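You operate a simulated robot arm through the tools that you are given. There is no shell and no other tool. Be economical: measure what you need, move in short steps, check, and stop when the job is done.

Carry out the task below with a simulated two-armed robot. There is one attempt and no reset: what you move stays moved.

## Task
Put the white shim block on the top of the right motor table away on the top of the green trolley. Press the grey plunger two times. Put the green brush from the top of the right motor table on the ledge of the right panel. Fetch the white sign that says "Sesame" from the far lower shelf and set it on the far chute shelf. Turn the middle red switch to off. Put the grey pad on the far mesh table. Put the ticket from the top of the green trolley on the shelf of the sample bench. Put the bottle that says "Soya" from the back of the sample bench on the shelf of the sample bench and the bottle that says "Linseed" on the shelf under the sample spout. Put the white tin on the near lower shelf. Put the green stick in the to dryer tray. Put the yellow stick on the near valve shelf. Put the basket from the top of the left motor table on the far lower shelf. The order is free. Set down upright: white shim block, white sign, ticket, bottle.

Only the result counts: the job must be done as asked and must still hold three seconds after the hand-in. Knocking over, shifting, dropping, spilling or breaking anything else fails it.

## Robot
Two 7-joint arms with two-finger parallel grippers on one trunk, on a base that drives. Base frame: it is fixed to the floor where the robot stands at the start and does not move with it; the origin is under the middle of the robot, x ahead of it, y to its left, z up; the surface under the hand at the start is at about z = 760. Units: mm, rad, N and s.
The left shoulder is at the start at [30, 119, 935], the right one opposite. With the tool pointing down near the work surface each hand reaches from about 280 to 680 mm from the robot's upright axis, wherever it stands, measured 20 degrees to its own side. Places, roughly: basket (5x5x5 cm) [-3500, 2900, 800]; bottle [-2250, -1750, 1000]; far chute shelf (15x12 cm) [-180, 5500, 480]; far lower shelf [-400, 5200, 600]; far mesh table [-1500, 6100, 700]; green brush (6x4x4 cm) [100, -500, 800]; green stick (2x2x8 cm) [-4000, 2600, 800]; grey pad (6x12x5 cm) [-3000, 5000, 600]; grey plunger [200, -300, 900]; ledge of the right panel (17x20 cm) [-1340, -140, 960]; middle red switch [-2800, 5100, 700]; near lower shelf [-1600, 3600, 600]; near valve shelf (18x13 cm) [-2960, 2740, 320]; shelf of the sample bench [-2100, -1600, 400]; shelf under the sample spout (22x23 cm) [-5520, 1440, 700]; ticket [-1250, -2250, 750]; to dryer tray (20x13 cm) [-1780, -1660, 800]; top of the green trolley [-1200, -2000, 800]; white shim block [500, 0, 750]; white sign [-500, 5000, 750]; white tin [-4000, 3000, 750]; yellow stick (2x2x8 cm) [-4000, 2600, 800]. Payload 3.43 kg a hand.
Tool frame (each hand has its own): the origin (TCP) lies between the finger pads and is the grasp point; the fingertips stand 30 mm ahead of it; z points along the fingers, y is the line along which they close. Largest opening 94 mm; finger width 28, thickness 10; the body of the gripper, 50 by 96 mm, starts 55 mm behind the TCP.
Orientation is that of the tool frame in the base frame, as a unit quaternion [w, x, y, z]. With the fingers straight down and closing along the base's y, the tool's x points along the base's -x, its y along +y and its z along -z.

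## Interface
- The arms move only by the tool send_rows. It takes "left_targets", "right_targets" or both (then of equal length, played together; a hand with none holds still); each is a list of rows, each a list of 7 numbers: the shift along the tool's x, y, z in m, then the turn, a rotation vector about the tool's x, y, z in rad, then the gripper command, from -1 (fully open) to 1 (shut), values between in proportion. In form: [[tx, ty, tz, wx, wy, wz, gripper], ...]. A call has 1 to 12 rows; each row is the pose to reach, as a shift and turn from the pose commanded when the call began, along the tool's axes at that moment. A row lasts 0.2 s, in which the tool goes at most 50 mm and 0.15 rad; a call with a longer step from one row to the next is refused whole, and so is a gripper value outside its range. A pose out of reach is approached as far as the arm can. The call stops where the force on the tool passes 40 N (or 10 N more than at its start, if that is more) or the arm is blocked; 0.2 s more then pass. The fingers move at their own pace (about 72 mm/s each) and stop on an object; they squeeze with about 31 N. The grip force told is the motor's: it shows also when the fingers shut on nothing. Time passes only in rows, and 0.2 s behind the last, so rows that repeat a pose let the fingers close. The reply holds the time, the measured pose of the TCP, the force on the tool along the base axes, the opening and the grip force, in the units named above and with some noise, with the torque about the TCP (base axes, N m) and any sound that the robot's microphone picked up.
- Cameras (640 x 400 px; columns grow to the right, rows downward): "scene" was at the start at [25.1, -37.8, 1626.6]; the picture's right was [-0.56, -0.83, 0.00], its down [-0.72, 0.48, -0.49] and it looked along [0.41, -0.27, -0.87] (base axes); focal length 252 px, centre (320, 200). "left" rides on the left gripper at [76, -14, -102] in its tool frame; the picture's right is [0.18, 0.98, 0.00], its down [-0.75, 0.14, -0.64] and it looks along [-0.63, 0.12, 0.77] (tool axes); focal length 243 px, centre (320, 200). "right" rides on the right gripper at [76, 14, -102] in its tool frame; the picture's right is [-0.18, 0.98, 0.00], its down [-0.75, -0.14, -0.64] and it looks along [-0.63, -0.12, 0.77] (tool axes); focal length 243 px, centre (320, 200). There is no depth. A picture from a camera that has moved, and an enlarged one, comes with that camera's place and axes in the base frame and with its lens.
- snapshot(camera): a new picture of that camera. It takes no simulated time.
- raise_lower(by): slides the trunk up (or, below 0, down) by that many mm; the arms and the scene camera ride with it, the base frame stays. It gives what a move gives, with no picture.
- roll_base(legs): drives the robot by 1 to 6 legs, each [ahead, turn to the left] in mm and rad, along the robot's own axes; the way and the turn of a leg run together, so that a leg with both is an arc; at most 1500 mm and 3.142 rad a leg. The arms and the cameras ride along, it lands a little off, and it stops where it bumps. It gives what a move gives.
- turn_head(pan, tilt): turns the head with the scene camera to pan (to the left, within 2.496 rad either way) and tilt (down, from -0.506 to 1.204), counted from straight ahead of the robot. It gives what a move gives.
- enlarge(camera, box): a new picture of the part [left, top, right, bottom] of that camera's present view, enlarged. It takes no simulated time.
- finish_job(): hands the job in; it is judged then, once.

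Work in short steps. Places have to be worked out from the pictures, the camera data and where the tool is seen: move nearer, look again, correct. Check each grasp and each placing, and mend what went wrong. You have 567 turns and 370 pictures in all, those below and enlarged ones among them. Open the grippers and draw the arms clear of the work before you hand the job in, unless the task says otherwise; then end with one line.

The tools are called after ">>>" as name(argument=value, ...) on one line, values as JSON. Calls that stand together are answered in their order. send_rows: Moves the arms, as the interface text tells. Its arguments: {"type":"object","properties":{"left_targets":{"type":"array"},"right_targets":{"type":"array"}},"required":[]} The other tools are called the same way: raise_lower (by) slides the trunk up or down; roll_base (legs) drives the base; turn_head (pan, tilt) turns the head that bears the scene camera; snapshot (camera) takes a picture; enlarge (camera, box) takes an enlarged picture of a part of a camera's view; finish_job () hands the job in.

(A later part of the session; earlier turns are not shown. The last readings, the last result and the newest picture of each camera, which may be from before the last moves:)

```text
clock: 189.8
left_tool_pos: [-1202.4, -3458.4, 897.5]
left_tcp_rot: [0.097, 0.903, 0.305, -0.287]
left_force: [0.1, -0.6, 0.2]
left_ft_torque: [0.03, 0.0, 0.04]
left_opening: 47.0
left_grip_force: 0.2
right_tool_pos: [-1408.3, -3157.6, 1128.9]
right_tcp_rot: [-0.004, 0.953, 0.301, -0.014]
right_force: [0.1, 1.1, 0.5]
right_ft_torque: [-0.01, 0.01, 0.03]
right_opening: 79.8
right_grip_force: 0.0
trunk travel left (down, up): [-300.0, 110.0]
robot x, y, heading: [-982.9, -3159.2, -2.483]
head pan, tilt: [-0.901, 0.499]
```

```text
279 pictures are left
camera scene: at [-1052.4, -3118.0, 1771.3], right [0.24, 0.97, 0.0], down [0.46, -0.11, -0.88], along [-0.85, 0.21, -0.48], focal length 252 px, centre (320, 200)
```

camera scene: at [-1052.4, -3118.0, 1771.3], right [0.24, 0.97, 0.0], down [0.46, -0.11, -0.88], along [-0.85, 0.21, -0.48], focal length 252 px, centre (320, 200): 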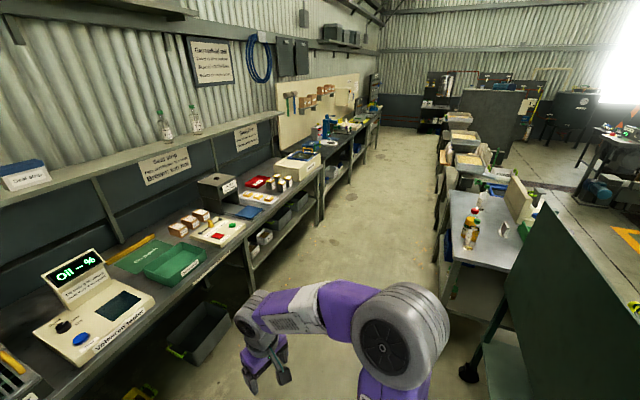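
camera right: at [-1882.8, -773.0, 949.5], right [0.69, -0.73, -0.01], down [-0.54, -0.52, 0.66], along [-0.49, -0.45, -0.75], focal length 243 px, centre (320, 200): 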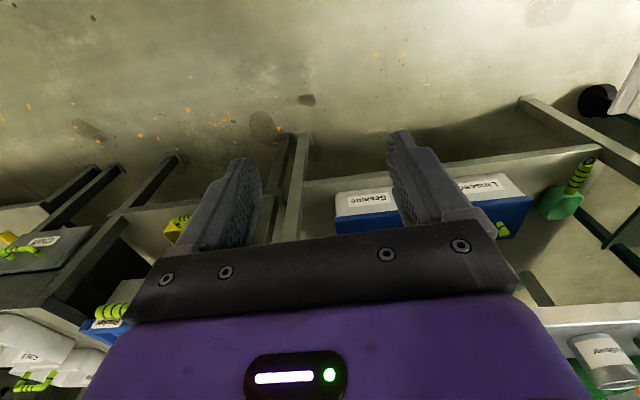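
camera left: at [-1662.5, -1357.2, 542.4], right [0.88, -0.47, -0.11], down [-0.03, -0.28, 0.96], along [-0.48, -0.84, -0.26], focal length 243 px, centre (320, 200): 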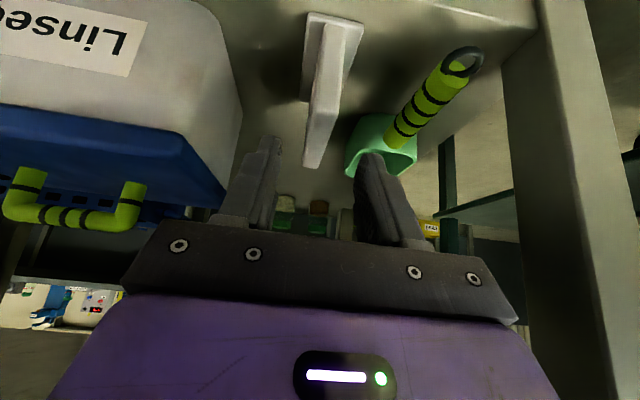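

The aisle is clear (about 1.1 m). I drive in behind the bench and face it from the back.

>>> raise_lower(by=100)

>>> roll_base(legs=[[0, -1.107], [1500, 0], [0, -1.736]])

>>> turn_head(pan=0, tilt=0.7)

>>> snapshot(camera="scene")

```text
clock: 191.2
left_tool_pos: [-1203.2, -3460.0, 996.5]
left_tcp_rot: [0.098, 0.903, 0.305, -0.285]
left_force: [-0.5, -0.4, 0.0]
left_ft_torque: [0.01, -0.01, 0.0]
left_opening: 46.6
left_grip_force: 0.0
right_tool_pos: [-1408.8, -3158.4, 1229.2]
right_tcp_rot: [-0.004, 0.954, 0.3, -0.015]
right_force: [-0.8, -0.1, -0.6]
right_ft_torque: [-0.01, -0.01, 0.01]
right_opening: 79.9
right_grip_force: 0.2
trunk travel left (down, up): [-400.0, 10.0]
robot x, y, heading: [-989.0, -3157.4, -2.485]
head pan, tilt: [-0.901, 0.499]
```

```text
clock: 205.3
left_tool_pos: [-2227.8, -2196.1, 997.3]
left_tcp_rot: [0.266, -0.453, 0.839, 0.144]
left_force: [0.6, -0.2, 0.1]
left_ft_torque: [0.04, 0.02, 0.02]
left_opening: 46.9
left_grip_force: 0.0
right_tool_pos: [-1933.1, -2413.8, 1229.9]
right_tcp_rot: [0.014, -0.457, 0.889, -0.002]
right_force: [-0.5, -0.8, 0.2]
right_ft_torque: [0.02, -0.01, -0.02]
right_opening: 80.3
right_grip_force: 0.0
trunk travel left (down, up): [-400.0, 10.0]
robot x, y, heading: [-2329.5, -2553.7, 1.004]
head pan, tilt: [-0.901, 0.499]
```

```text
clock: 206.5
left_tool_pos: [-2227.9, -2195.4, 999.3]
left_tcp_rot: [0.265, -0.453, 0.838, 0.145]
left_force: [0.5, 0.9, -0.3]
left_ft_torque: [0.0, -0.03, 0.01]
left_opening: 46.7
left_grip_force: 0.1
right_tool_pos: [-1934.2, -2412.4, 1229.8]
right_tcp_rot: [0.015, -0.459, 0.889, -0.002]
right_force: [1.2, 1.0, 0.1]
right_ft_torque: [-0.02, -0.02, -0.02]
right_opening: 79.8
right_grip_force: 0.0
trunk travel left (down, up): [-400.0, 10.0]
robot x, y, heading: [-2327.0, -2555.0, 1.0]
head pan, tilt: [0.0, 0.7]
```

```text
278 pictures are left
camera scene: at [-2299.9, -2507.6, 1853.6], right [0.84, -0.54, 0.0], down [-0.35, -0.54, -0.77], along [0.41, 0.64, -0.64], focal length 252 px, centre (320, 200)
```

scene: 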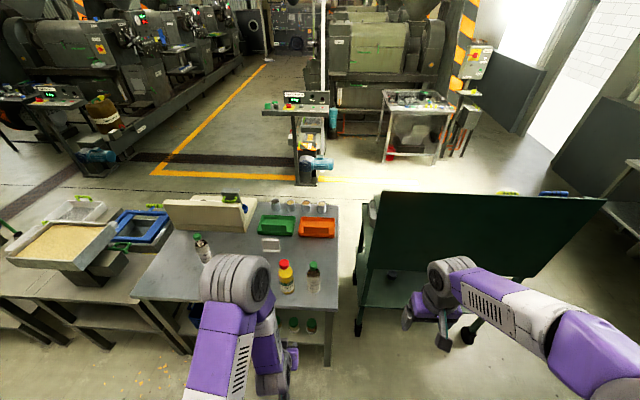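

>>> enlarge(camera="scene", box=[120, 190, 350, 370])

>>> enlarge(camera="scene", box=[270, 250, 334, 350])

>>> enlarge(camera="scene", box=[180, 220, 228, 270])

```text
2.22 times, centred on (235, 280) of scene
camera zoom: at [-2299.9, -2507.6, 1853.6], right [0.84, -0.54, 0.0], down [-0.35, -0.54, -0.77], along [0.41, 0.64, -0.64], focal length 559 px, centre (509, 22)
```

zoom: 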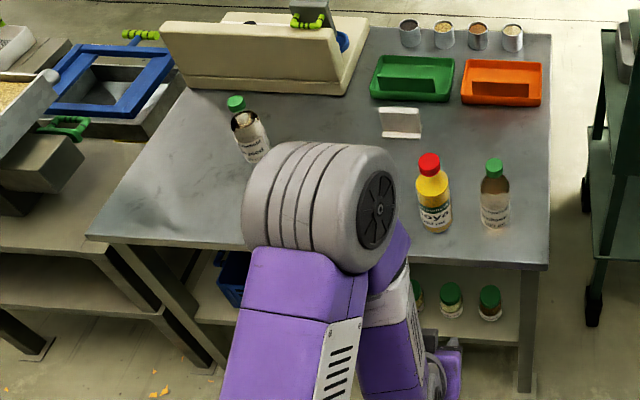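

```text
4.00 times, centred on (302, 300) of scene
camera zoom: at [-2299.9, -2507.6, 1853.6], right [0.84, -0.54, 0.0], down [-0.35, -0.54, -0.77], along [0.41, 0.64, -0.64], focal length 1007 px, centre (392, -200)
```

zoom: 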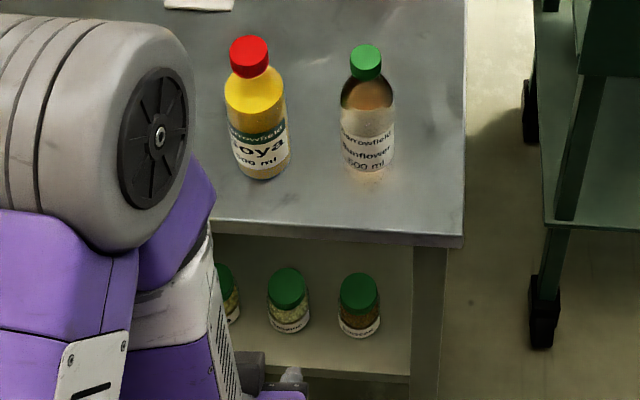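

```text
8.00 times, centred on (204, 245) of scene
camera zoom: at [-2299.9, -2507.6, 1853.6], right [0.84, -0.54, 0.0], down [-0.35, -0.54, -0.77], along [0.41, 0.64, -0.64], focal length 2013 px, centre (1248, -160)
```

zoom: 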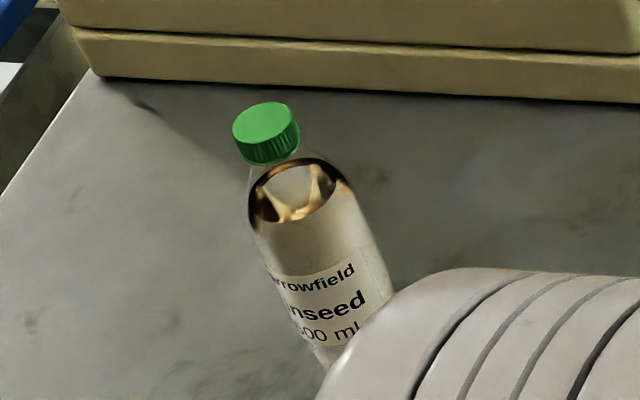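

Found: Soya is the yellow bottle with red cap; Linseed is the green-capped one at the left; Sunflower stays. I move so that the right hand serves Soya and the left serves Linseed.

>>> roll_base(legs=[[0, 0.994], [448, 0], [0, -1.037]])

>>> snapshot(camera="scene")

```text
clock: 214.4
left_tool_pos: [-2400.1, -1782.9, 1000.2]
left_tcp_rot: [0.268, -0.437, 0.847, 0.139]
left_force: [-0.6, -0.2, 0.4]
left_ft_torque: [0.02, 0.02, -0.01]
left_opening: 47.0
left_grip_force: 0.1
right_tool_pos: [-2114.2, -2010.4, 1228.6]
right_tcp_rot: [0.015, -0.44, 0.898, -0.002]
right_force: [0.1, -0.8, 0.5]
right_ft_torque: [0.03, 0.0, 0.0]
right_opening: 79.9
right_grip_force: 0.0
trunk travel left (down, up): [-400.0, 10.0]
robot x, y, heading: [-2515.9, -2141.4, 0.966]
head pan, tilt: [0.0, 0.7]
```

```text
274 pictures are left
camera scene: at [-2484.6, -2093.0, 1853.6], right [0.82, -0.57, 0.0], down [-0.37, -0.53, -0.77], along [0.44, 0.63, -0.64], focal length 252 px, centre (320, 200)
```

scene: 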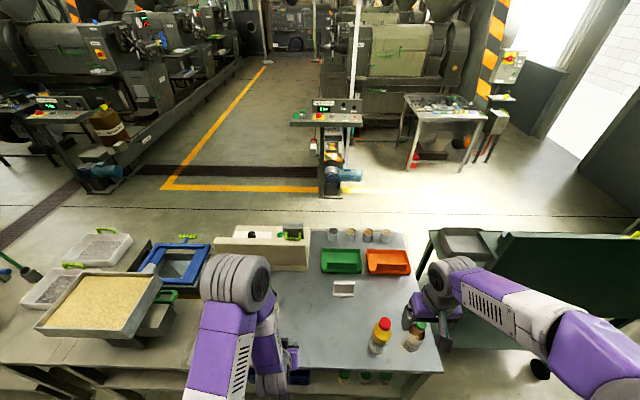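

Soya base at about (-2097, -1919), height ≈225. I bring the right hand behind/above it, tilted forward 35°.

>>> send_rows(right_targets=[[-0.002, 0.006, 0.045, 0, -0.12, 0, -1], [-0.004, 0.012, 0.09, 0, -0.24, 0, -1], [-0.007, 0.019, 0.135, 0, -0.36, 0, -1], [-0.009, 0.026, 0.18, 0, -0.48, 0, -1], [-0.012, 0.032, 0.22, 0, -0.61, 0, -1], [-0.013, 0.038, 0.234, 0, -0.61, 0, -1]])

>>> snapshot(camera="right")

>>> enlarge(camera="scene", box=[240, 270, 480, 400])

```text
clock: 215.8
left_tool_pos: [-2400.6, -1785.7, 998.2]
left_tcp_rot: [0.269, -0.437, 0.847, 0.139]
left_force: [0.0, -0.8, 0.2]
left_ft_torque: [0.0, 0.0, -0.01]
left_opening: 47.0
left_grip_force: 0.0
right_tool_pos: [-2124.5, -1973.2, 994.0]
right_tcp_rot: [0.285, -0.42, 0.851, 0.131]
right_force: [-1.1, -0.4, -0.7]
right_ft_torque: [0.04, 0.01, 0.01]
right_opening: 93.9
right_grip_force: 0.1
right hand out of reach, approached as far as the arm can: row 3, 4, 5, 6
trunk travel left (down, up): [-400.0, 10.0]
robot x, y, heading: [-2513.5, -2136.7, 0.963]
head pan, tilt: [0.0, 0.7]
```

```text
273 pictures are left
camera right: at [-2210.6, -2061.9, 1030.4], right [-0.69, 0.72, 0.09], down [0.24, 0.1, 0.97], along [0.69, 0.69, -0.24], focal length 243 px, centre (320, 200)
```

right: 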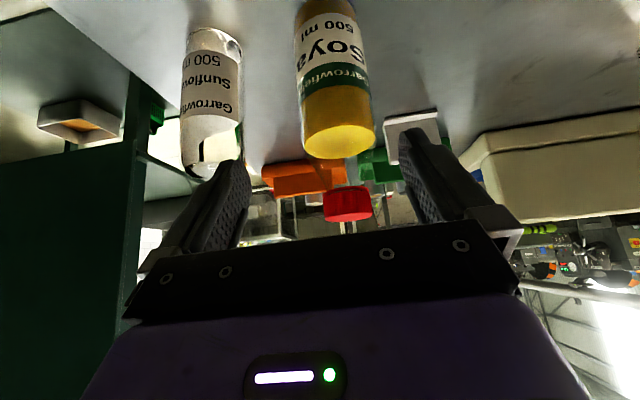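

```text
2.67 times, centred on (360, 335) of scene
camera zoom: at [-2484.4, -2096.5, 1853.7], right [0.82, -0.57, 0.0], down [-0.37, -0.53, -0.77], along [0.44, 0.63, -0.64], focal length 671 px, centre (213, -160)
```

zoom: 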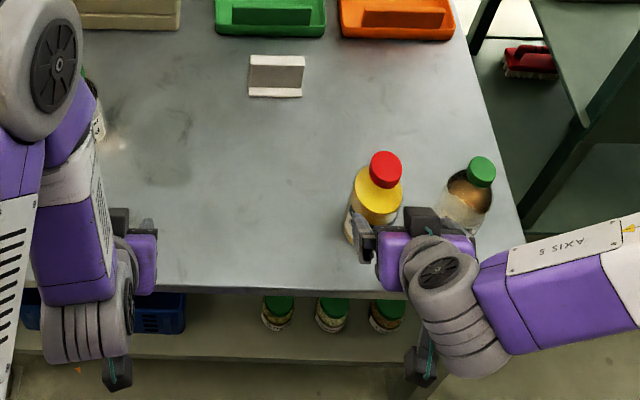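

Bottle is nearly in line; I correct sideways and advance, then check.

>>> send_rows(right_targets=[[0.004, 0.011, 0.02, 0, 0, 0, -1], [0.008, 0.011, 0.055, 0, 0, 0, -1], [0.01, 0.011, 0.085, 0, 0, 0, -1]])

>>> snapshot(camera="right")

```text
clock: 216.6
left_tool_pos: [-2400.3, -1784.7, 998.6]
left_tcp_rot: [0.268, -0.438, 0.847, 0.14]
left_force: [0.6, -0.4, 0.2]
left_ft_torque: [0.01, 0.0, -0.02]
left_opening: 47.0
left_grip_force: 0.0
right_tool_pos: [-2105.6, -1933.4, 917.6]
right_tcp_rot: [0.284, -0.421, 0.851, 0.13]
right_force: [-0.1, -0.3, 0.8]
right_ft_torque: [-0.01, -0.01, 0.01]
right_opening: 93.8
right_grip_force: 0.1
trunk travel left (down, up): [-400.0, 10.0]
robot x, y, heading: [-2517.8, -2134.6, 0.96]
head pan, tilt: [0.0, 0.7]
```

```text
271 pictures are left
camera right: at [-2190.2, -2021.2, 954.3], right [-0.69, 0.72, 0.09], down [0.24, 0.1, 0.97], along [0.69, 0.69, -0.24], focal length 243 px, centre (320, 200)
```

right: 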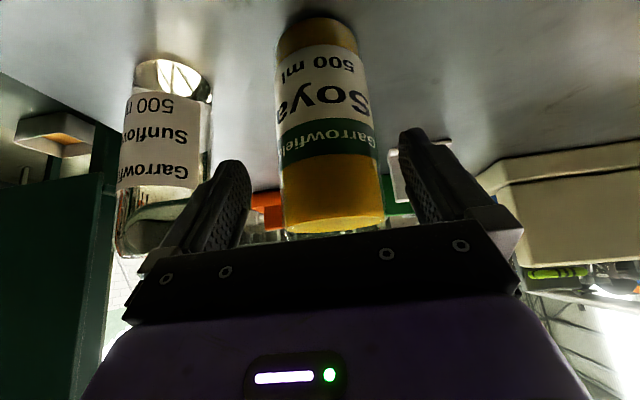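

Advance the rest so that the bottle axis sits at the TCP, and close.

>>> send_rows(right_targets=[[-0.004, 0.002, 0.017, 0, 0, 0, -1], [-0.008, 0.002, 0.033, 0, 0, 0, -1], [-0.008, 0.002, 0.033, 0, 0, 0, 0], [-0.008, 0.002, 0.033, 0, 0, 0, 1], [-0.008, 0.002, 0.033, 0, 0, 0, 1]])

>>> snapshot(camera="right")

```text
clock: 217.8
left_tool_pos: [-2400.2, -1783.3, 998.5]
left_tcp_rot: [0.268, -0.437, 0.847, 0.139]
left_force: [-0.2, 0.1, 0.1]
left_ft_torque: [-0.02, 0.01, 0.0]
left_opening: 47.2
left_grip_force: 0.2
right_tool_pos: [-2091.6, -1911.3, 894.3]
right_tcp_rot: [0.283, -0.421, 0.852, 0.129]
right_force: [-1.4, 0.1, 0.5]
right_ft_torque: [0.1, 0.03, 0.01]
right_opening: 67.0
right_grip_force: 31.3
trunk travel left (down, up): [-400.0, 10.0]
robot x, y, heading: [-2515.4, -2137.4, 0.961]
head pan, tilt: [0.0, 0.7]
```

```text
270 pictures are left
camera right: at [-2177.0, -1999.0, 931.7], right [-0.69, 0.72, 0.09], down [0.24, 0.1, 0.97], along [0.69, 0.69, -0.24], focal length 243 px, centre (320, 200)
```

right: 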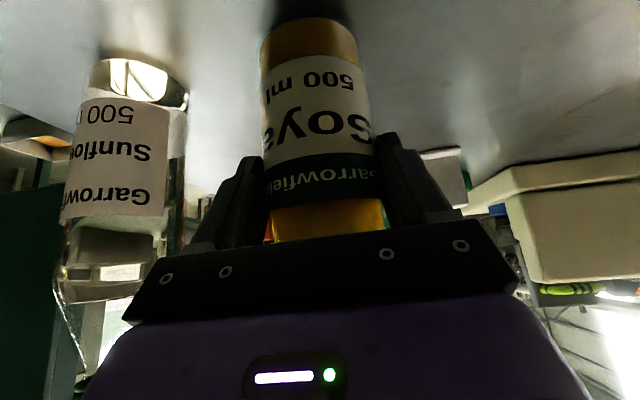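

Soya is gripped. Lift it clear, and look at Linseed with the left camera.

>>> send_rows(right_targets=[[-0.024, 0, -0.032, 0, 0, 0, 1], [-0.048, 0, -0.064, 0, 0, 0, 1], [-0.071, 0, -0.096, 0, 0, 0, 1], [-0.095, 0, -0.128, 0, 0, 0, 1]])

>>> snapshot(camera="left")

>>> snapshot(camera="scene")

```text
clock: 218.8
left_tool_pos: [-2401.4, -1783.4, 997.8]
left_tcp_rot: [0.268, -0.438, 0.847, 0.139]
left_force: [0.6, 0.5, -0.7]
left_ft_torque: [0.0, -0.02, -0.03]
left_opening: 47.2
left_grip_force: 0.0
right_tool_pos: [-2092.7, -1908.8, 1052.8]
right_tcp_rot: [0.284, -0.422, 0.851, 0.13]
right_force: [0.6, -0.5, -4.5]
right_ft_torque: [-0.04, 0.04, 0.02]
right_opening: 67.1
right_grip_force: 30.4
trunk travel left (down, up): [-400.0, 10.0]
robot x, y, heading: [-2516.2, -2134.4, 0.956]
head pan, tilt: [0.0, 0.7]
```

```text
269 pictures are left
camera left: at [-2460.4, -1890.8, 1039.0], right [-0.89, 0.45, -0.11], down [0.03, 0.28, 0.96], along [0.46, 0.85, -0.26], focal length 243 px, centre (320, 200)
```

left: 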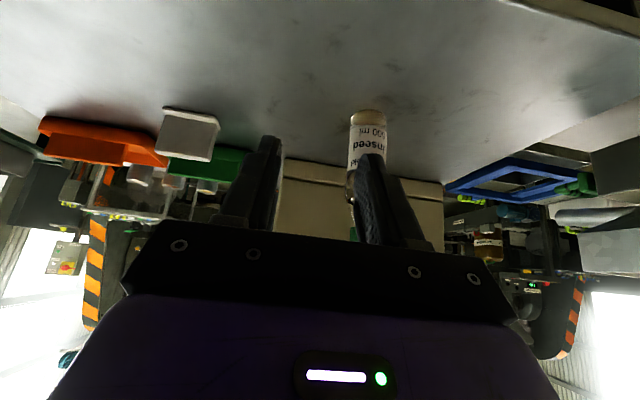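

```text
268 pictures are left
camera scene: at [-2485.4, -2092.8, 1853.6], right [0.82, -0.57, 0.0], down [-0.37, -0.53, -0.77], along [0.44, 0.63, -0.64], focal length 252 px, centre (320, 200)
```

scene: 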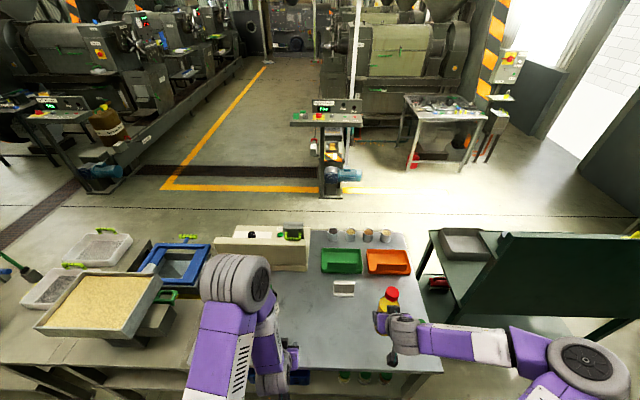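

Linseed is about (-2357, -1556). I move the left hand up to it, opened.

>>> send_rows(left_targets=[[-0.0286, 0.0236, 0.02, 0, 0, 0, -1], [-0.057, 0.047, 0.04, 0, 0, 0, -1], [-0.0858, 0.071, 0.06, 0, 0, 0, -1], [-0.1144, 0.0944, 0.0806, 0, 0, 0, -1]])

>>> snapshot(camera="left")

```text
clock: 219.8
left_tool_pos: [-2395.9, -1612.3, 998.3]
left_tcp_rot: [0.268, -0.437, 0.847, 0.139]
left_force: [0.2, 0.4, 0.8]
left_ft_torque: [0.0, 0.01, -0.01]
left_opening: 94.2
left_grip_force: 0.0
right_tool_pos: [-2091.6, -1909.1, 1052.5]
right_tcp_rot: [0.284, -0.421, 0.852, 0.129]
right_force: [-0.4, -0.1, -3.7]
right_ft_torque: [-0.06, 0.04, -0.05]
right_opening: 66.9
right_grip_force: 30.8
trunk travel left (down, up): [-400.0, 10.0]
robot x, y, heading: [-2516.1, -2138.2, 0.956]
head pan, tilt: [0.0, 0.7]
```

```text
267 pictures are left
camera left: at [-2454.1, -1719.9, 1039.2], right [-0.89, 0.45, -0.1], down [0.03, 0.28, 0.96], along [0.46, 0.85, -0.27], focal length 243 px, centre (320, 200)
```

left: 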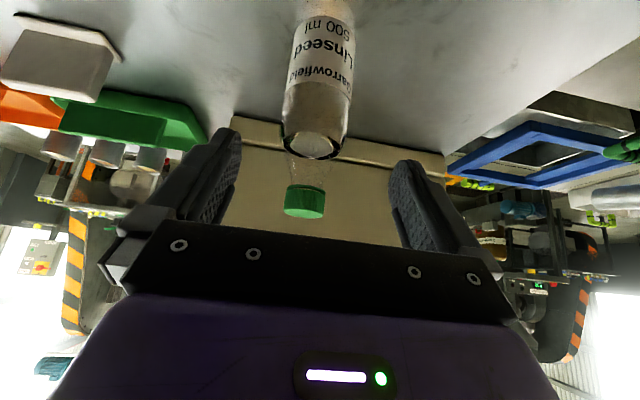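

>>> send_rows(left_targets=[[-0.002, -0.003, 0.04, 0, 0, 0, -1], [-0.004, -0.003, 0.075, 0, 0, 0, -1], [-0.005, -0.003, 0.1, 0, 0, 0, -1]])

>>> snapshot(camera="left")

```text
clock: 220.7
left_tool_pos: [-2351.0, -1558.4, 929.9]
left_tcp_rot: [0.283, -0.434, 0.842, 0.148]
left_force: [-2.5, -1.6, 20.1]
left_ft_torque: [0.1, -0.05, 0.01]
left_opening: 94.3
left_grip_force: 0.1
right_tool_pos: [-2094.1, -1910.3, 1052.5]
right_tcp_rot: [0.283, -0.421, 0.852, 0.13]
right_force: [0.5, -0.2, -3.5]
right_ft_torque: [-0.05, 0.02, -0.01]
right_opening: 67.0
right_grip_force: 31.0
trunk travel left (down, up): [-400.0, 10.0]
robot x, y, heading: [-2515.6, -2139.8, 0.96]
head pan, tilt: [0.0, 0.7]
stopped in row 3 (left hand): the force on the tool passed its limit at 45 N (the readings are from after the stop); the commanded pose is now the measured one
```

```text
266 pictures are left
camera left: at [-2411.0, -1665.8, 965.8], right [-0.89, 0.45, -0.11], down [0.01, 0.25, 0.97], along [0.46, 0.86, -0.23], focal length 243 px, centre (320, 200)
```

left: 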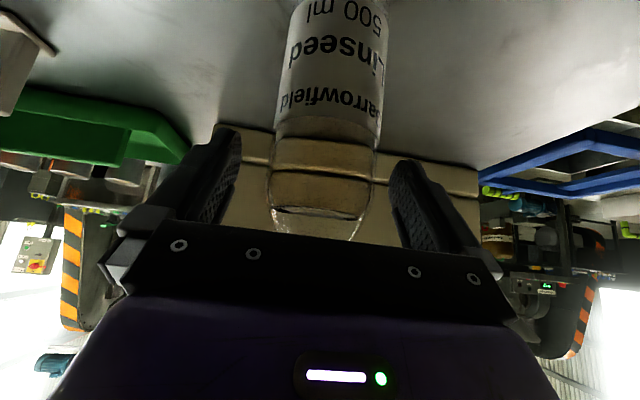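

A contact stopped the hand at 930. I look at what it touched.

>>> enlarge(camera="left", box=[180, 80, 500, 280])

>>> enlarge(camera="scene", box=[180, 200, 340, 330])

```text
2.00 times, centred on (340, 180) of left
camera zoom: at [-2411.0, -1665.8, 965.8], right [-0.89, 0.45, -0.11], down [0.01, 0.25, 0.97], along [0.46, 0.86, -0.23], focal length 485 px, centre (280, 240)
```

zoom: 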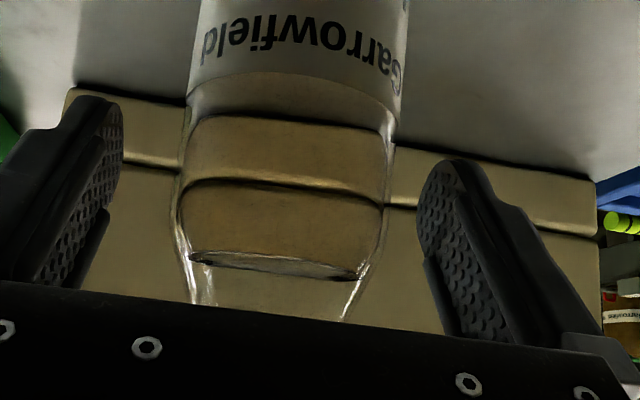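

```text
3.08 times, centred on (260, 265) of scene
camera zoom: at [-2484.5, -2093.7, 1853.7], right [0.82, -0.57, 0.0], down [-0.37, -0.53, -0.77], along [0.44, 0.63, -0.64], focal length 774 px, centre (505, 0)
```

zoom: 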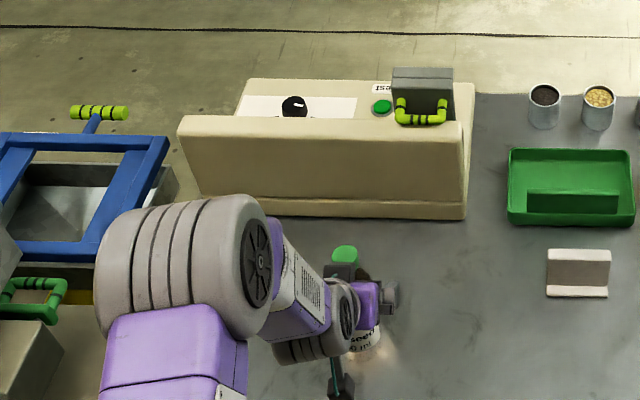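

I back off a little and see whether the bottle moved.

>>> send_rows(left_targets=[[0, 0, -0.015, 0, 0, 0, -1], [0, 0, -0.03, 0, 0, 0, -1]])

>>> snapshot(camera="left")

>>> enlarge(camera="scene", box=[220, 240, 340, 330])

```text
clock: 221.3
left_tool_pos: [-2361.4, -1575.7, 950.7]
left_tcp_rot: [0.278, -0.435, 0.844, 0.144]
left_force: [-0.2, -0.6, -0.5]
left_ft_torque: [0.0, 0.01, 0.01]
left_opening: 93.9
left_grip_force: 0.1
right_tool_pos: [-2092.7, -1910.2, 1051.8]
right_tcp_rot: [0.283, -0.421, 0.852, 0.129]
right_force: [0.0, 0.5, -4.3]
right_ft_torque: [-0.01, 0.03, -0.02]
right_opening: 67.0
right_grip_force: 30.9
trunk travel left (down, up): [-400.0, 10.0]
robot x, y, heading: [-2515.7, -2135.6, 0.959]
head pan, tilt: [0.0, 0.7]
```

```text
263 pictures are left
camera left: at [-2422.5, -1682.9, 988.2], right [-0.89, 0.45, -0.11], down [0.02, 0.26, 0.96], along [0.46, 0.85, -0.24], focal length 243 px, centre (320, 200)
```

left: 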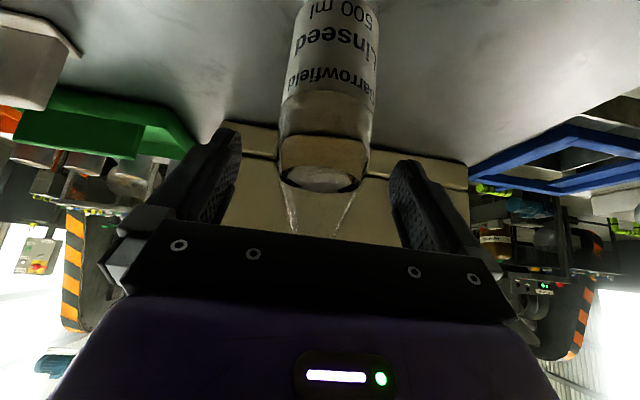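

```text
4.44 times, centred on (280, 285) of scene
camera zoom: at [-2484.4, -2092.9, 1853.5], right [0.82, -0.57, 0.0], down [-0.37, -0.53, -0.76], along [0.44, 0.63, -0.64], focal length 1118 px, centre (498, -178)
```

zoom: 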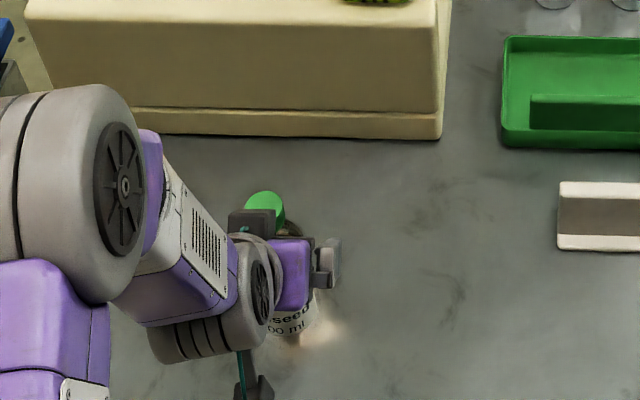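

The palm evidently met the bottle's neck. I'll retreat and re-approach with the hand flatter (about 60° tilt), gripping lower.

>>> send_rows(left_targets=[[0, 0, -0.04, 0, 0, 0, -1], [0, 0, -0.08, 0, 0, 0, -1], [0, 0, -0.1, 0, -0.12, 0, -1], [0, 0, -0.1, 0, -0.25, 0, -1], [0, 0, -0.1, 0, -0.38, 0, -1], [0, 0, -0.1, 0, -0.45, 0, -1]])

>>> snapshot(camera="left")

```text
clock: 222.7
left_tool_pos: [-2396.3, -1623.3, 1030.7]
left_tcp_rot: [0.461, -0.391, 0.76, 0.238]
left_force: [-0.4, -0.1, 0.8]
left_ft_torque: [-0.02, 0.03, 0.01]
left_opening: 94.3
left_grip_force: 0.1
right_tool_pos: [-2092.4, -1909.5, 1051.6]
right_tcp_rot: [0.283, -0.421, 0.852, 0.13]
right_force: [-0.3, 0.1, -3.8]
right_ft_torque: [-0.05, 0.07, -0.01]
right_opening: 66.8
right_grip_force: 31.0
trunk travel left (down, up): [-400.0, 10.0]
robot x, y, heading: [-2518.1, -2138.1, 0.96]
head pan, tilt: [0.0, 0.7]
```

```text
261 pictures are left
camera left: at [-2459.0, -1733.9, 1011.5], right [-0.85, 0.5, -0.16], down [-0.24, -0.1, 0.97], along [0.47, 0.86, 0.2], focal length 243 px, centre (320, 200)
```

left: 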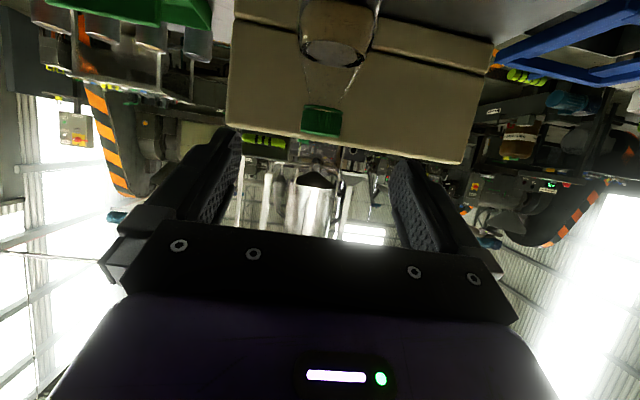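

Bottle top is at z≈997 and its straight body ends at ≈928. I go down to z=875 behind it, then forward.

>>> send_rows(left_targets=[[0.0365, 0.001, 0.0142, 0, 0, 0, -1], [0.073, 0.002, 0.0284, 0, 0, 0, -1], [0.1095, 0.004, 0.0426, 0, 0, 0, -1], [0.146, 0.005, 0.0568, 0, 0, 0, -1]])

>>> snapshot(camera="left")

```text
clock: 223.7
left_tool_pos: [-2411.6, -1632.6, 873.9]
left_tcp_rot: [0.46, -0.392, 0.76, 0.238]
left_force: [-0.4, 0.4, -0.2]
left_ft_torque: [0.04, 0.0, 0.03]
left_opening: 93.9
left_grip_force: 0.1
right_tool_pos: [-2092.5, -1908.2, 1052.0]
right_tcp_rot: [0.283, -0.422, 0.851, 0.13]
right_force: [0.5, -0.6, -4.4]
right_ft_torque: [-0.05, 0.0, -0.01]
right_opening: 66.6
right_grip_force: 31.2
trunk travel left (down, up): [-400.0, 10.0]
robot x, y, heading: [-2513.2, -2135.3, 0.964]
head pan, tilt: [0.0, 0.7]
```

```text
260 pictures are left
camera left: at [-2474.3, -1743.6, 854.7], right [-0.85, 0.5, -0.16], down [-0.24, -0.1, 0.97], along [0.47, 0.86, 0.2], focal length 243 px, centre (320, 200)
```

left: 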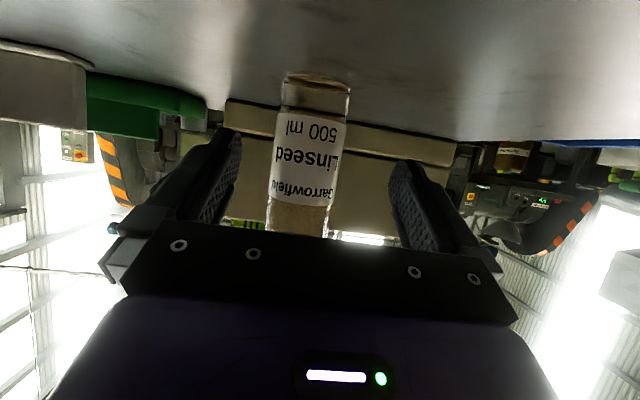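

>>> send_rows(left_targets=[[-0.0085, -0.003, 0.0163, 0, 0, 0, -1], [-0.0254, -0.003, 0.0487, 0, 0, 0, -1], [-0.0424, -0.003, 0.0812, 0, 0, 0, -1], [-0.0508, -0.003, 0.0975, 0, 0, 0, -1], [-0.0508, -0.003, 0.0975, 0, 0, 0, 0], [-0.0508, -0.003, 0.0975, 0, 0, 0, 1], [-0.0508, -0.003, 0.0975, 0, 0, 0, 1]])

>>> snapshot(camera="left")

```text
clock: 225.3
left_tool_pos: [-2344.8, -1546.7, 873.8]
left_tcp_rot: [0.459, -0.392, 0.761, 0.239]
left_force: [1.6, -0.3, 1.3]
left_ft_torque: [0.03, -0.2, -0.02]
left_opening: 63.8
left_grip_force: 30.8
right_tool_pos: [-2092.8, -1909.9, 1051.4]
right_tcp_rot: [0.284, -0.421, 0.852, 0.13]
right_force: [-0.6, -0.8, -4.0]
right_ft_torque: [-0.06, 0.07, 0.01]
right_opening: 66.6
right_grip_force: 30.6
trunk travel left (down, up): [-400.0, 10.0]
robot x, y, heading: [-2517.8, -2138.1, 0.963]
head pan, tilt: [0.0, 0.7]
```

```text
259 pictures are left
camera left: at [-2407.4, -1657.1, 854.5], right [-0.85, 0.5, -0.16], down [-0.24, -0.1, 0.97], along [0.47, 0.86, 0.2], focal length 243 px, centre (320, 200)
```

left: 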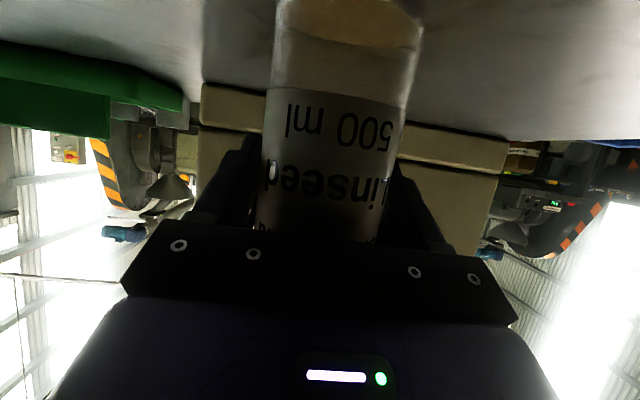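

Linseed gripped. Lift straight up.

>>> send_rows(left_targets=[[-0.035, 0, -0.018, 0, 0, 0, 1], [-0.075, 0, -0.039, 0, 0, 0, 1], [-0.115, 0, -0.06, 0, 0, 0, 1], [-0.15, 0, -0.078, 0, 0, 0, 1]])

>>> snapshot(camera="scene")

```text
clock: 226.3
left_tool_pos: [-2344.1, -1546.6, 1044.1]
left_tcp_rot: [0.459, -0.392, 0.761, 0.238]
left_force: [0.0, 0.1, -4.7]
left_ft_torque: [0.01, -0.07, 0.0]
left_opening: 63.6
left_grip_force: 31.0
right_tool_pos: [-2093.7, -1909.7, 1051.9]
right_tcp_rot: [0.283, -0.421, 0.852, 0.129]
right_force: [0.1, -0.8, -4.0]
right_ft_torque: [-0.03, 0.04, -0.02]
right_opening: 66.8
right_grip_force: 31.1
trunk travel left (down, up): [-400.0, 10.0]
robot x, y, heading: [-2518.2, -2137.1, 0.962]
head pan, tilt: [0.0, 0.7]
```

```text
258 pictures are left
camera scene: at [-2484.4, -2093.2, 1853.6], right [0.82, -0.57, 0.0], down [-0.37, -0.53, -0.77], along [0.44, 0.63, -0.64], focal length 252 px, centre (320, 200)
```

scene: 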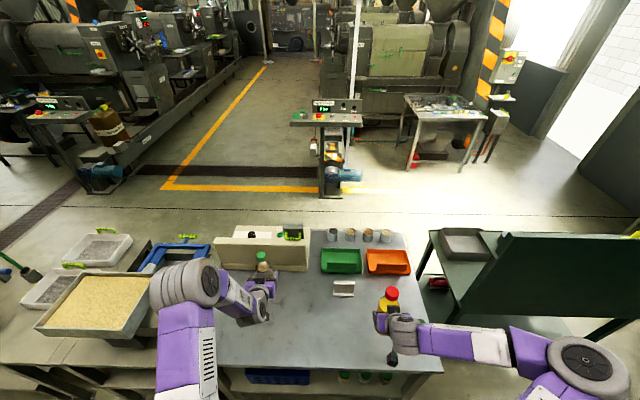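

>>> turn_head(pan=-0.15, tilt=0.95)

>>> enlarge(camera="scene", box=[240, 230, 480, 380])

```text
clock: 227.1
left_tool_pos: [-2344.4, -1547.2, 1043.4]
left_tcp_rot: [0.459, -0.392, 0.76, 0.239]
left_force: [-0.3, 0.9, -4.1]
left_ft_torque: [0.04, -0.03, -0.01]
left_opening: 63.9
left_grip_force: 30.9
right_tool_pos: [-2092.7, -1910.2, 1051.5]
right_tcp_rot: [0.283, -0.421, 0.852, 0.129]
right_force: [-0.3, -0.2, -4.8]
right_ft_torque: [-0.05, 0.04, 0.05]
right_opening: 66.5
right_grip_force: 31.0
trunk travel left (down, up): [-400.0, 10.0]
robot x, y, heading: [-2517.1, -2138.4, 0.965]
head pan, tilt: [-0.15, 0.949]
```

```text
2.67 times, centred on (360, 305) of scene
camera zoom: at [-2482.7, -2108.7, 1833.8], right [0.73, -0.69, 0.0], down [-0.56, -0.59, -0.58], along [0.4, 0.42, -0.81], focal length 671 px, centre (213, -80)
```

zoom: 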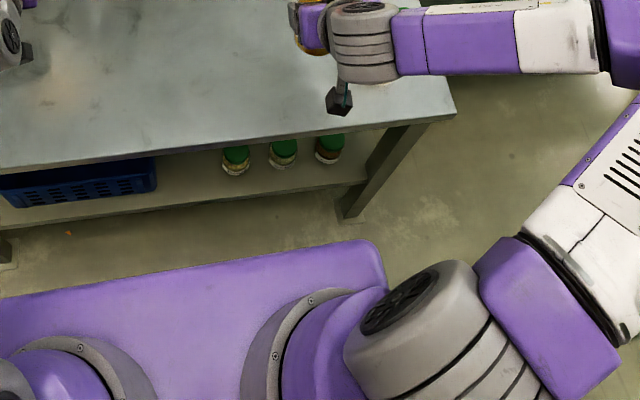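

Shelf space between the basket and jars is ≈138 mm wide—enough for the Soya bottle. I back up a little and pull the left hand in, so that the trunk can go down.

>>> roll_base(legs=[[-120, 0]])

>>> send_rows(left_targets=[[0.022, 0.005, -0.042, 0, 0, 0, 1], [0.044, 0.01, -0.084, 0, 0, 0, 1], [0.066, 0.016, -0.126, 0, 0, 0, 1], [0.088, 0.021, -0.168, 0, 0, 0, 1], [0.11, 0.027, -0.21, 0, 0, 0, 1], [0.131, 0.032, -0.252, 0, 0, 0, 1]])

>>> snapshot(camera="scene")

```text
clock: 228.3
left_tool_pos: [-2413.5, -1643.3, 1044.0]
left_tcp_rot: [0.458, -0.393, 0.761, 0.239]
left_force: [0.3, 0.0, -4.5]
left_ft_torque: [0.03, 0.01, -0.01]
left_opening: 63.7
left_grip_force: 31.2
right_tool_pos: [-2161.9, -2007.7, 1052.2]
right_tcp_rot: [0.284, -0.422, 0.851, 0.129]
right_force: [-1.0, -0.4, -4.1]
right_ft_torque: [-0.03, 0.04, 0.01]
right_opening: 66.5
right_grip_force: 31.6
trunk travel left (down, up): [-400.0, 10.0]
robot x, y, heading: [-2583.6, -2235.2, 0.962]
head pan, tilt: [-0.15, 0.949]
```

```text
clock: 229.7
left_tool_pos: [-2608.5, -1821.5, 986.2]
left_tcp_rot: [0.461, -0.392, 0.761, 0.237]
left_force: [-1.0, -0.3, -5.9]
left_ft_torque: [0.02, 0.0, -0.02]
left_opening: 63.8
left_grip_force: 31.1
left hand out of reach, approached as far as the arm can: row 4, 5, 6
right_tool_pos: [-2163.8, -2008.8, 1052.8]
right_tcp_rot: [0.284, -0.421, 0.852, 0.129]
right_force: [-0.4, -0.3, -4.0]
right_ft_torque: [-0.05, 0.04, -0.04]
right_opening: 66.4
right_grip_force: 31.2
trunk travel left (down, up): [-400.0, 10.0]
robot x, y, heading: [-2580.8, -2233.3, 0.959]
head pan, tilt: [-0.15, 0.949]
```

```text
256 pictures are left
camera scene: at [-2555.0, -2208.8, 1833.8], right [0.73, -0.69, 0.0], down [-0.56, -0.59, -0.58], along [0.4, 0.42, -0.81], focal length 252 px, centre (320, 200)
```

scene: 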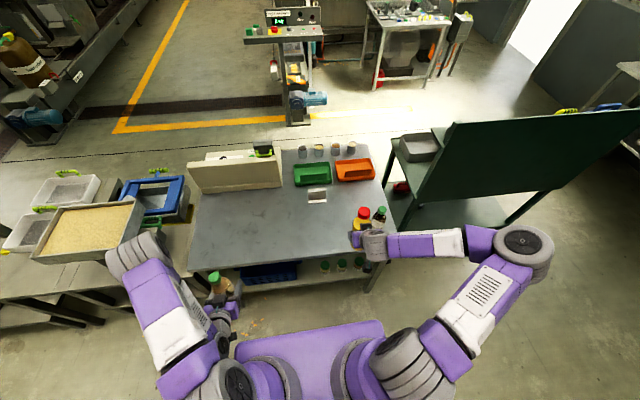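

I pull the right hand back from over the bench edge, then lower the trunk 200 mm.

>>> send_rows(right_targets=[[0.02, 0.039, -0.0155, 0, 0, 0, 1], [0.04, 0.078, -0.031, 0, 0, 0, 1], [0.06, 0.117, -0.0466, 0, 0, 0, 1]])

>>> raise_lower(by=-200)

>>> snapshot(camera="scene")

```text
clock: 230.5
left_tool_pos: [-2607.9, -1821.0, 986.3]
left_tcp_rot: [0.46, -0.392, 0.761, 0.237]
left_force: [0.5, 0.7, -5.6]
left_ft_torque: [0.02, -0.02, -0.05]
left_opening: 63.8
left_grip_force: 30.6
right_tool_pos: [-2301.4, -1983.7, 1047.1]
right_tcp_rot: [0.284, -0.421, 0.852, 0.129]
right_force: [-0.6, -0.1, -4.2]
right_ft_torque: [-0.02, 0.03, -0.04]
right_opening: 66.4
right_grip_force: 30.8
right hand out of reach, approached as far as the arm can: row 3
trunk travel left (down, up): [-400.0, 10.0]
robot x, y, heading: [-2586.4, -2236.6, 0.959]
head pan, tilt: [-0.15, 0.949]
```

```text
clock: 232.7
left_tool_pos: [-2608.0, -1821.5, 786.4]
left_tcp_rot: [0.46, -0.391, 0.761, 0.238]
left_force: [-0.1, -1.3, -4.9]
left_ft_torque: [0.02, -0.02, 0.0]
left_opening: 63.8
left_grip_force: 30.9
right_tool_pos: [-2299.0, -1984.8, 847.6]
right_tcp_rot: [0.283, -0.422, 0.852, 0.13]
right_force: [-0.7, -0.2, -4.2]
right_ft_torque: [-0.04, 0.04, 0.0]
right_opening: 66.4
right_grip_force: 31.1
trunk travel left (down, up): [-200.0, 210.0]
robot x, y, heading: [-2584.6, -2237.4, 0.964]
head pan, tilt: [-0.15, 0.949]
```

```text
255 pictures are left
camera scene: at [-2552.7, -2208.9, 1633.9], right [0.73, -0.69, 0.0], down [-0.56, -0.59, -0.58], along [0.4, 0.42, -0.81], focal length 252 px, centre (320, 200)
```

scene: 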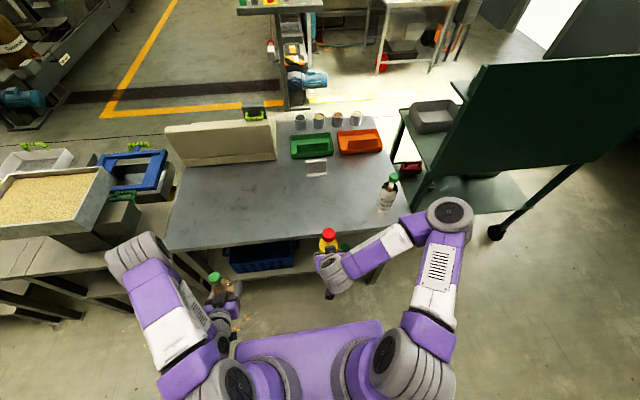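

Clear. Now lower the right hand with Soya to just above shelf height, outside the bench.

>>> send_rows(right_targets=[[0.025, 0.008, 0.034, 0, 0, 0, 1], [0.05, 0.016, 0.068, 0, 0, 0, 1], [0.075, 0.024, 0.102, 0, 0, 0, 1], [0.1, 0.032, 0.136, 0, 0, 0, 1], [0.125, 0.042, 0.17, 0, 0, 0, 1], [0.15, 0.052, 0.204, 0, 0, 0, 1], [0.175, 0.062, 0.238, 0, 0, 0, 1], [0.2, 0.07, 0.272, 0, 0, 0, 1]])

>>> snapshot(camera="right")

>>> enlarge(camera="scene", box=[200, 200, 440, 350])

```text
clock: 234.5
left_tool_pos: [-2608.7, -1821.6, 787.4]
left_tcp_rot: [0.459, -0.392, 0.761, 0.237]
left_force: [-0.2, -0.5, -3.9]
left_ft_torque: [0.04, -0.05, -0.02]
left_opening: 63.7
left_grip_force: 31.3
right_tool_pos: [-2349.6, -1947.5, 504.4]
right_tcp_rot: [0.283, -0.422, 0.852, 0.129]
right_force: [0.0, 0.1, -3.9]
right_ft_torque: [-0.06, 0.05, -0.02]
right_opening: 66.2
right_grip_force: 31.0
trunk travel left (down, up): [-200.0, 210.0]
robot x, y, heading: [-2586.5, -2236.2, 0.96]
head pan, tilt: [-0.15, 0.949]
```

```text
254 pictures are left
camera right: at [-2435.6, -2035.8, 541.8], right [-0.69, 0.72, 0.09], down [0.24, 0.1, 0.97], along [0.69, 0.69, -0.24], focal length 243 px, centre (320, 200)
```

right: 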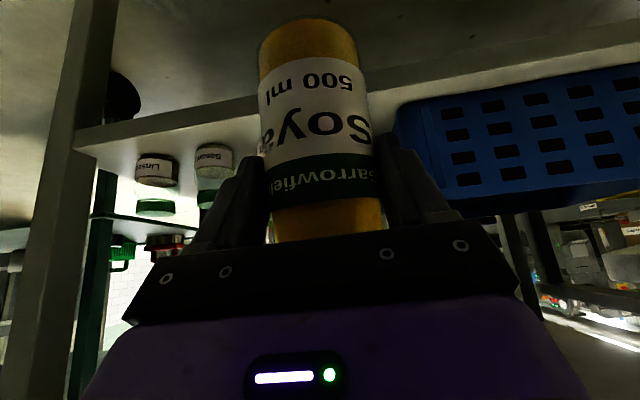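

```text
2.67 times, centred on (320, 275) of scene
camera zoom: at [-2552.9, -2208.6, 1633.7], right [0.73, -0.69, 0.0], down [-0.56, -0.59, -0.58], along [0.4, 0.42, -0.81], focal length 671 px, centre (320, 0)
```

zoom: 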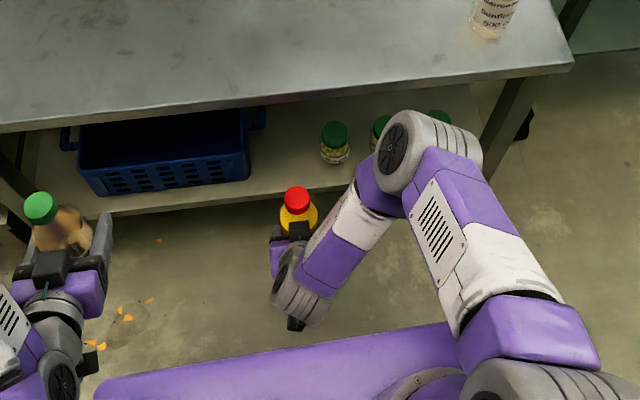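

>>> send_rows(right_targets=[[-0.03, 0.0025, 0.022, 0, 0, 0, 1], [-0.06, 0.005, 0.044, 0, 0, 0, 1], [-0.09, 0.0075, 0.066, 0, 0, 0, 1], [-0.12, 0.01, 0.088, 0, 0, 0, 1], [-0.149, 0.0124, 0.1095, 0, 0, 0, 1]])

>>> snapshot(camera="right")

>>> enlarge(camera="scene", box=[200, 200, 440, 350])

```text
clock: 235.7
left_tool_pos: [-2606.5, -1819.8, 785.5]
left_tcp_rot: [0.46, -0.391, 0.761, 0.238]
left_force: [-0.3, 0.0, -5.1]
left_ft_torque: [0.04, -0.02, -0.01]
left_opening: 63.7
left_grip_force: 30.6
right_tool_pos: [-2249.0, -1791.0, 509.9]
right_tcp_rot: [0.283, -0.421, 0.852, 0.13]
right_force: [-0.8, -0.1, -3.3]
right_ft_torque: [-0.06, 0.04, 0.04]
right_opening: 66.1
right_grip_force: 31.4
trunk travel left (down, up): [-200.0, 210.0]
robot x, y, heading: [-2586.7, -2238.1, 0.965]
head pan, tilt: [-0.15, 0.949]
```

```text
252 pictures are left
camera right: at [-2334.4, -1879.0, 546.1], right [-0.69, 0.72, 0.09], down [0.24, 0.11, 0.97], along [0.69, 0.69, -0.24], focal length 243 px, centre (320, 200)
```

right: 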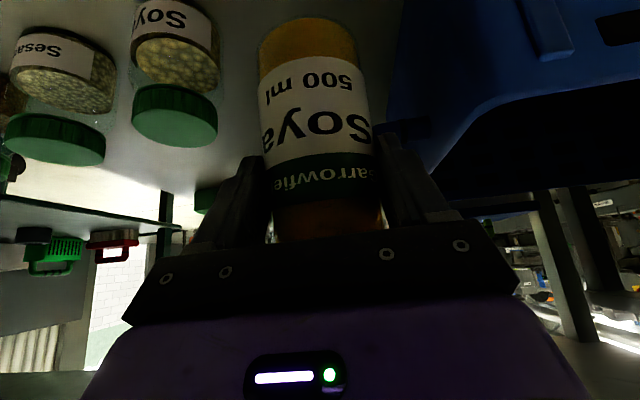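

```text
2.67 times, centred on (320, 275) of scene
camera zoom: at [-2552.7, -2208.3, 1633.7], right [0.73, -0.69, 0.0], down [-0.56, -0.59, -0.58], along [0.4, 0.42, -0.81], focal length 671 px, centre (320, 0)
```

zoom: 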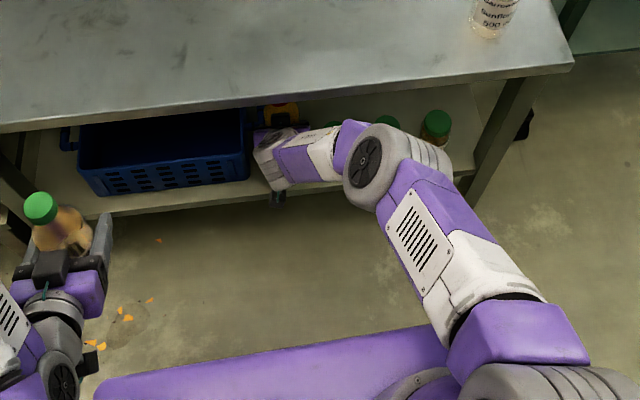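

A bit close to the basket handle; I shift 12 mm toward the jars, then lower.

>>> send_rows(right_targets=[[0, -0.012, 0, 0, 0, 0, 1], [0.0089, -0.012, 0.0121, 0, 0, 0, 1], [0.0178, -0.012, 0.0242, 0, 0, 0, 1], [0.0225, -0.012, 0.0306, 0, 0, 0, 1], [0.0249, -0.012, 0.0339, 0, 0, 0, 1], [0.0273, -0.012, 0.0371, 0, 0, 0, 1], [0.0296, -0.012, 0.0403, 0, 0, 0, 1]])

>>> snapshot(camera="right")

```text
clock: 237.3
left_tool_pos: [-2606.8, -1819.9, 786.5]
left_tcp_rot: [0.459, -0.392, 0.761, 0.238]
left_force: [-0.2, 0.0, -5.3]
left_ft_torque: [0.04, -0.03, 0.01]
left_opening: 63.3
left_grip_force: 31.2
right_tool_pos: [-2233.8, -1807.1, 489.1]
right_tcp_rot: [0.284, -0.421, 0.851, 0.13]
right_force: [-0.2, -0.4, -4.5]
right_ft_torque: [-0.05, 0.05, 0.0]
right_opening: 66.3
right_grip_force: 31.0
right hand out of reach, approached as far as the arm can: row 3, 4, 5, 6, 7
trunk travel left (down, up): [-200.0, 210.0]
robot x, y, heading: [-2584.2, -2235.6, 0.96]
head pan, tilt: [-0.15, 0.949]
```

```text
250 pictures are left
camera right: at [-2319.6, -1895.6, 526.4], right [-0.69, 0.72, 0.09], down [0.24, 0.1, 0.97], along [0.69, 0.69, -0.24], focal length 243 px, centre (320, 200)
```

right: 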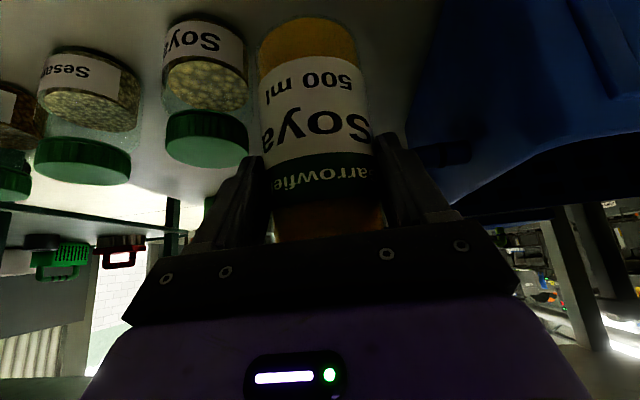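

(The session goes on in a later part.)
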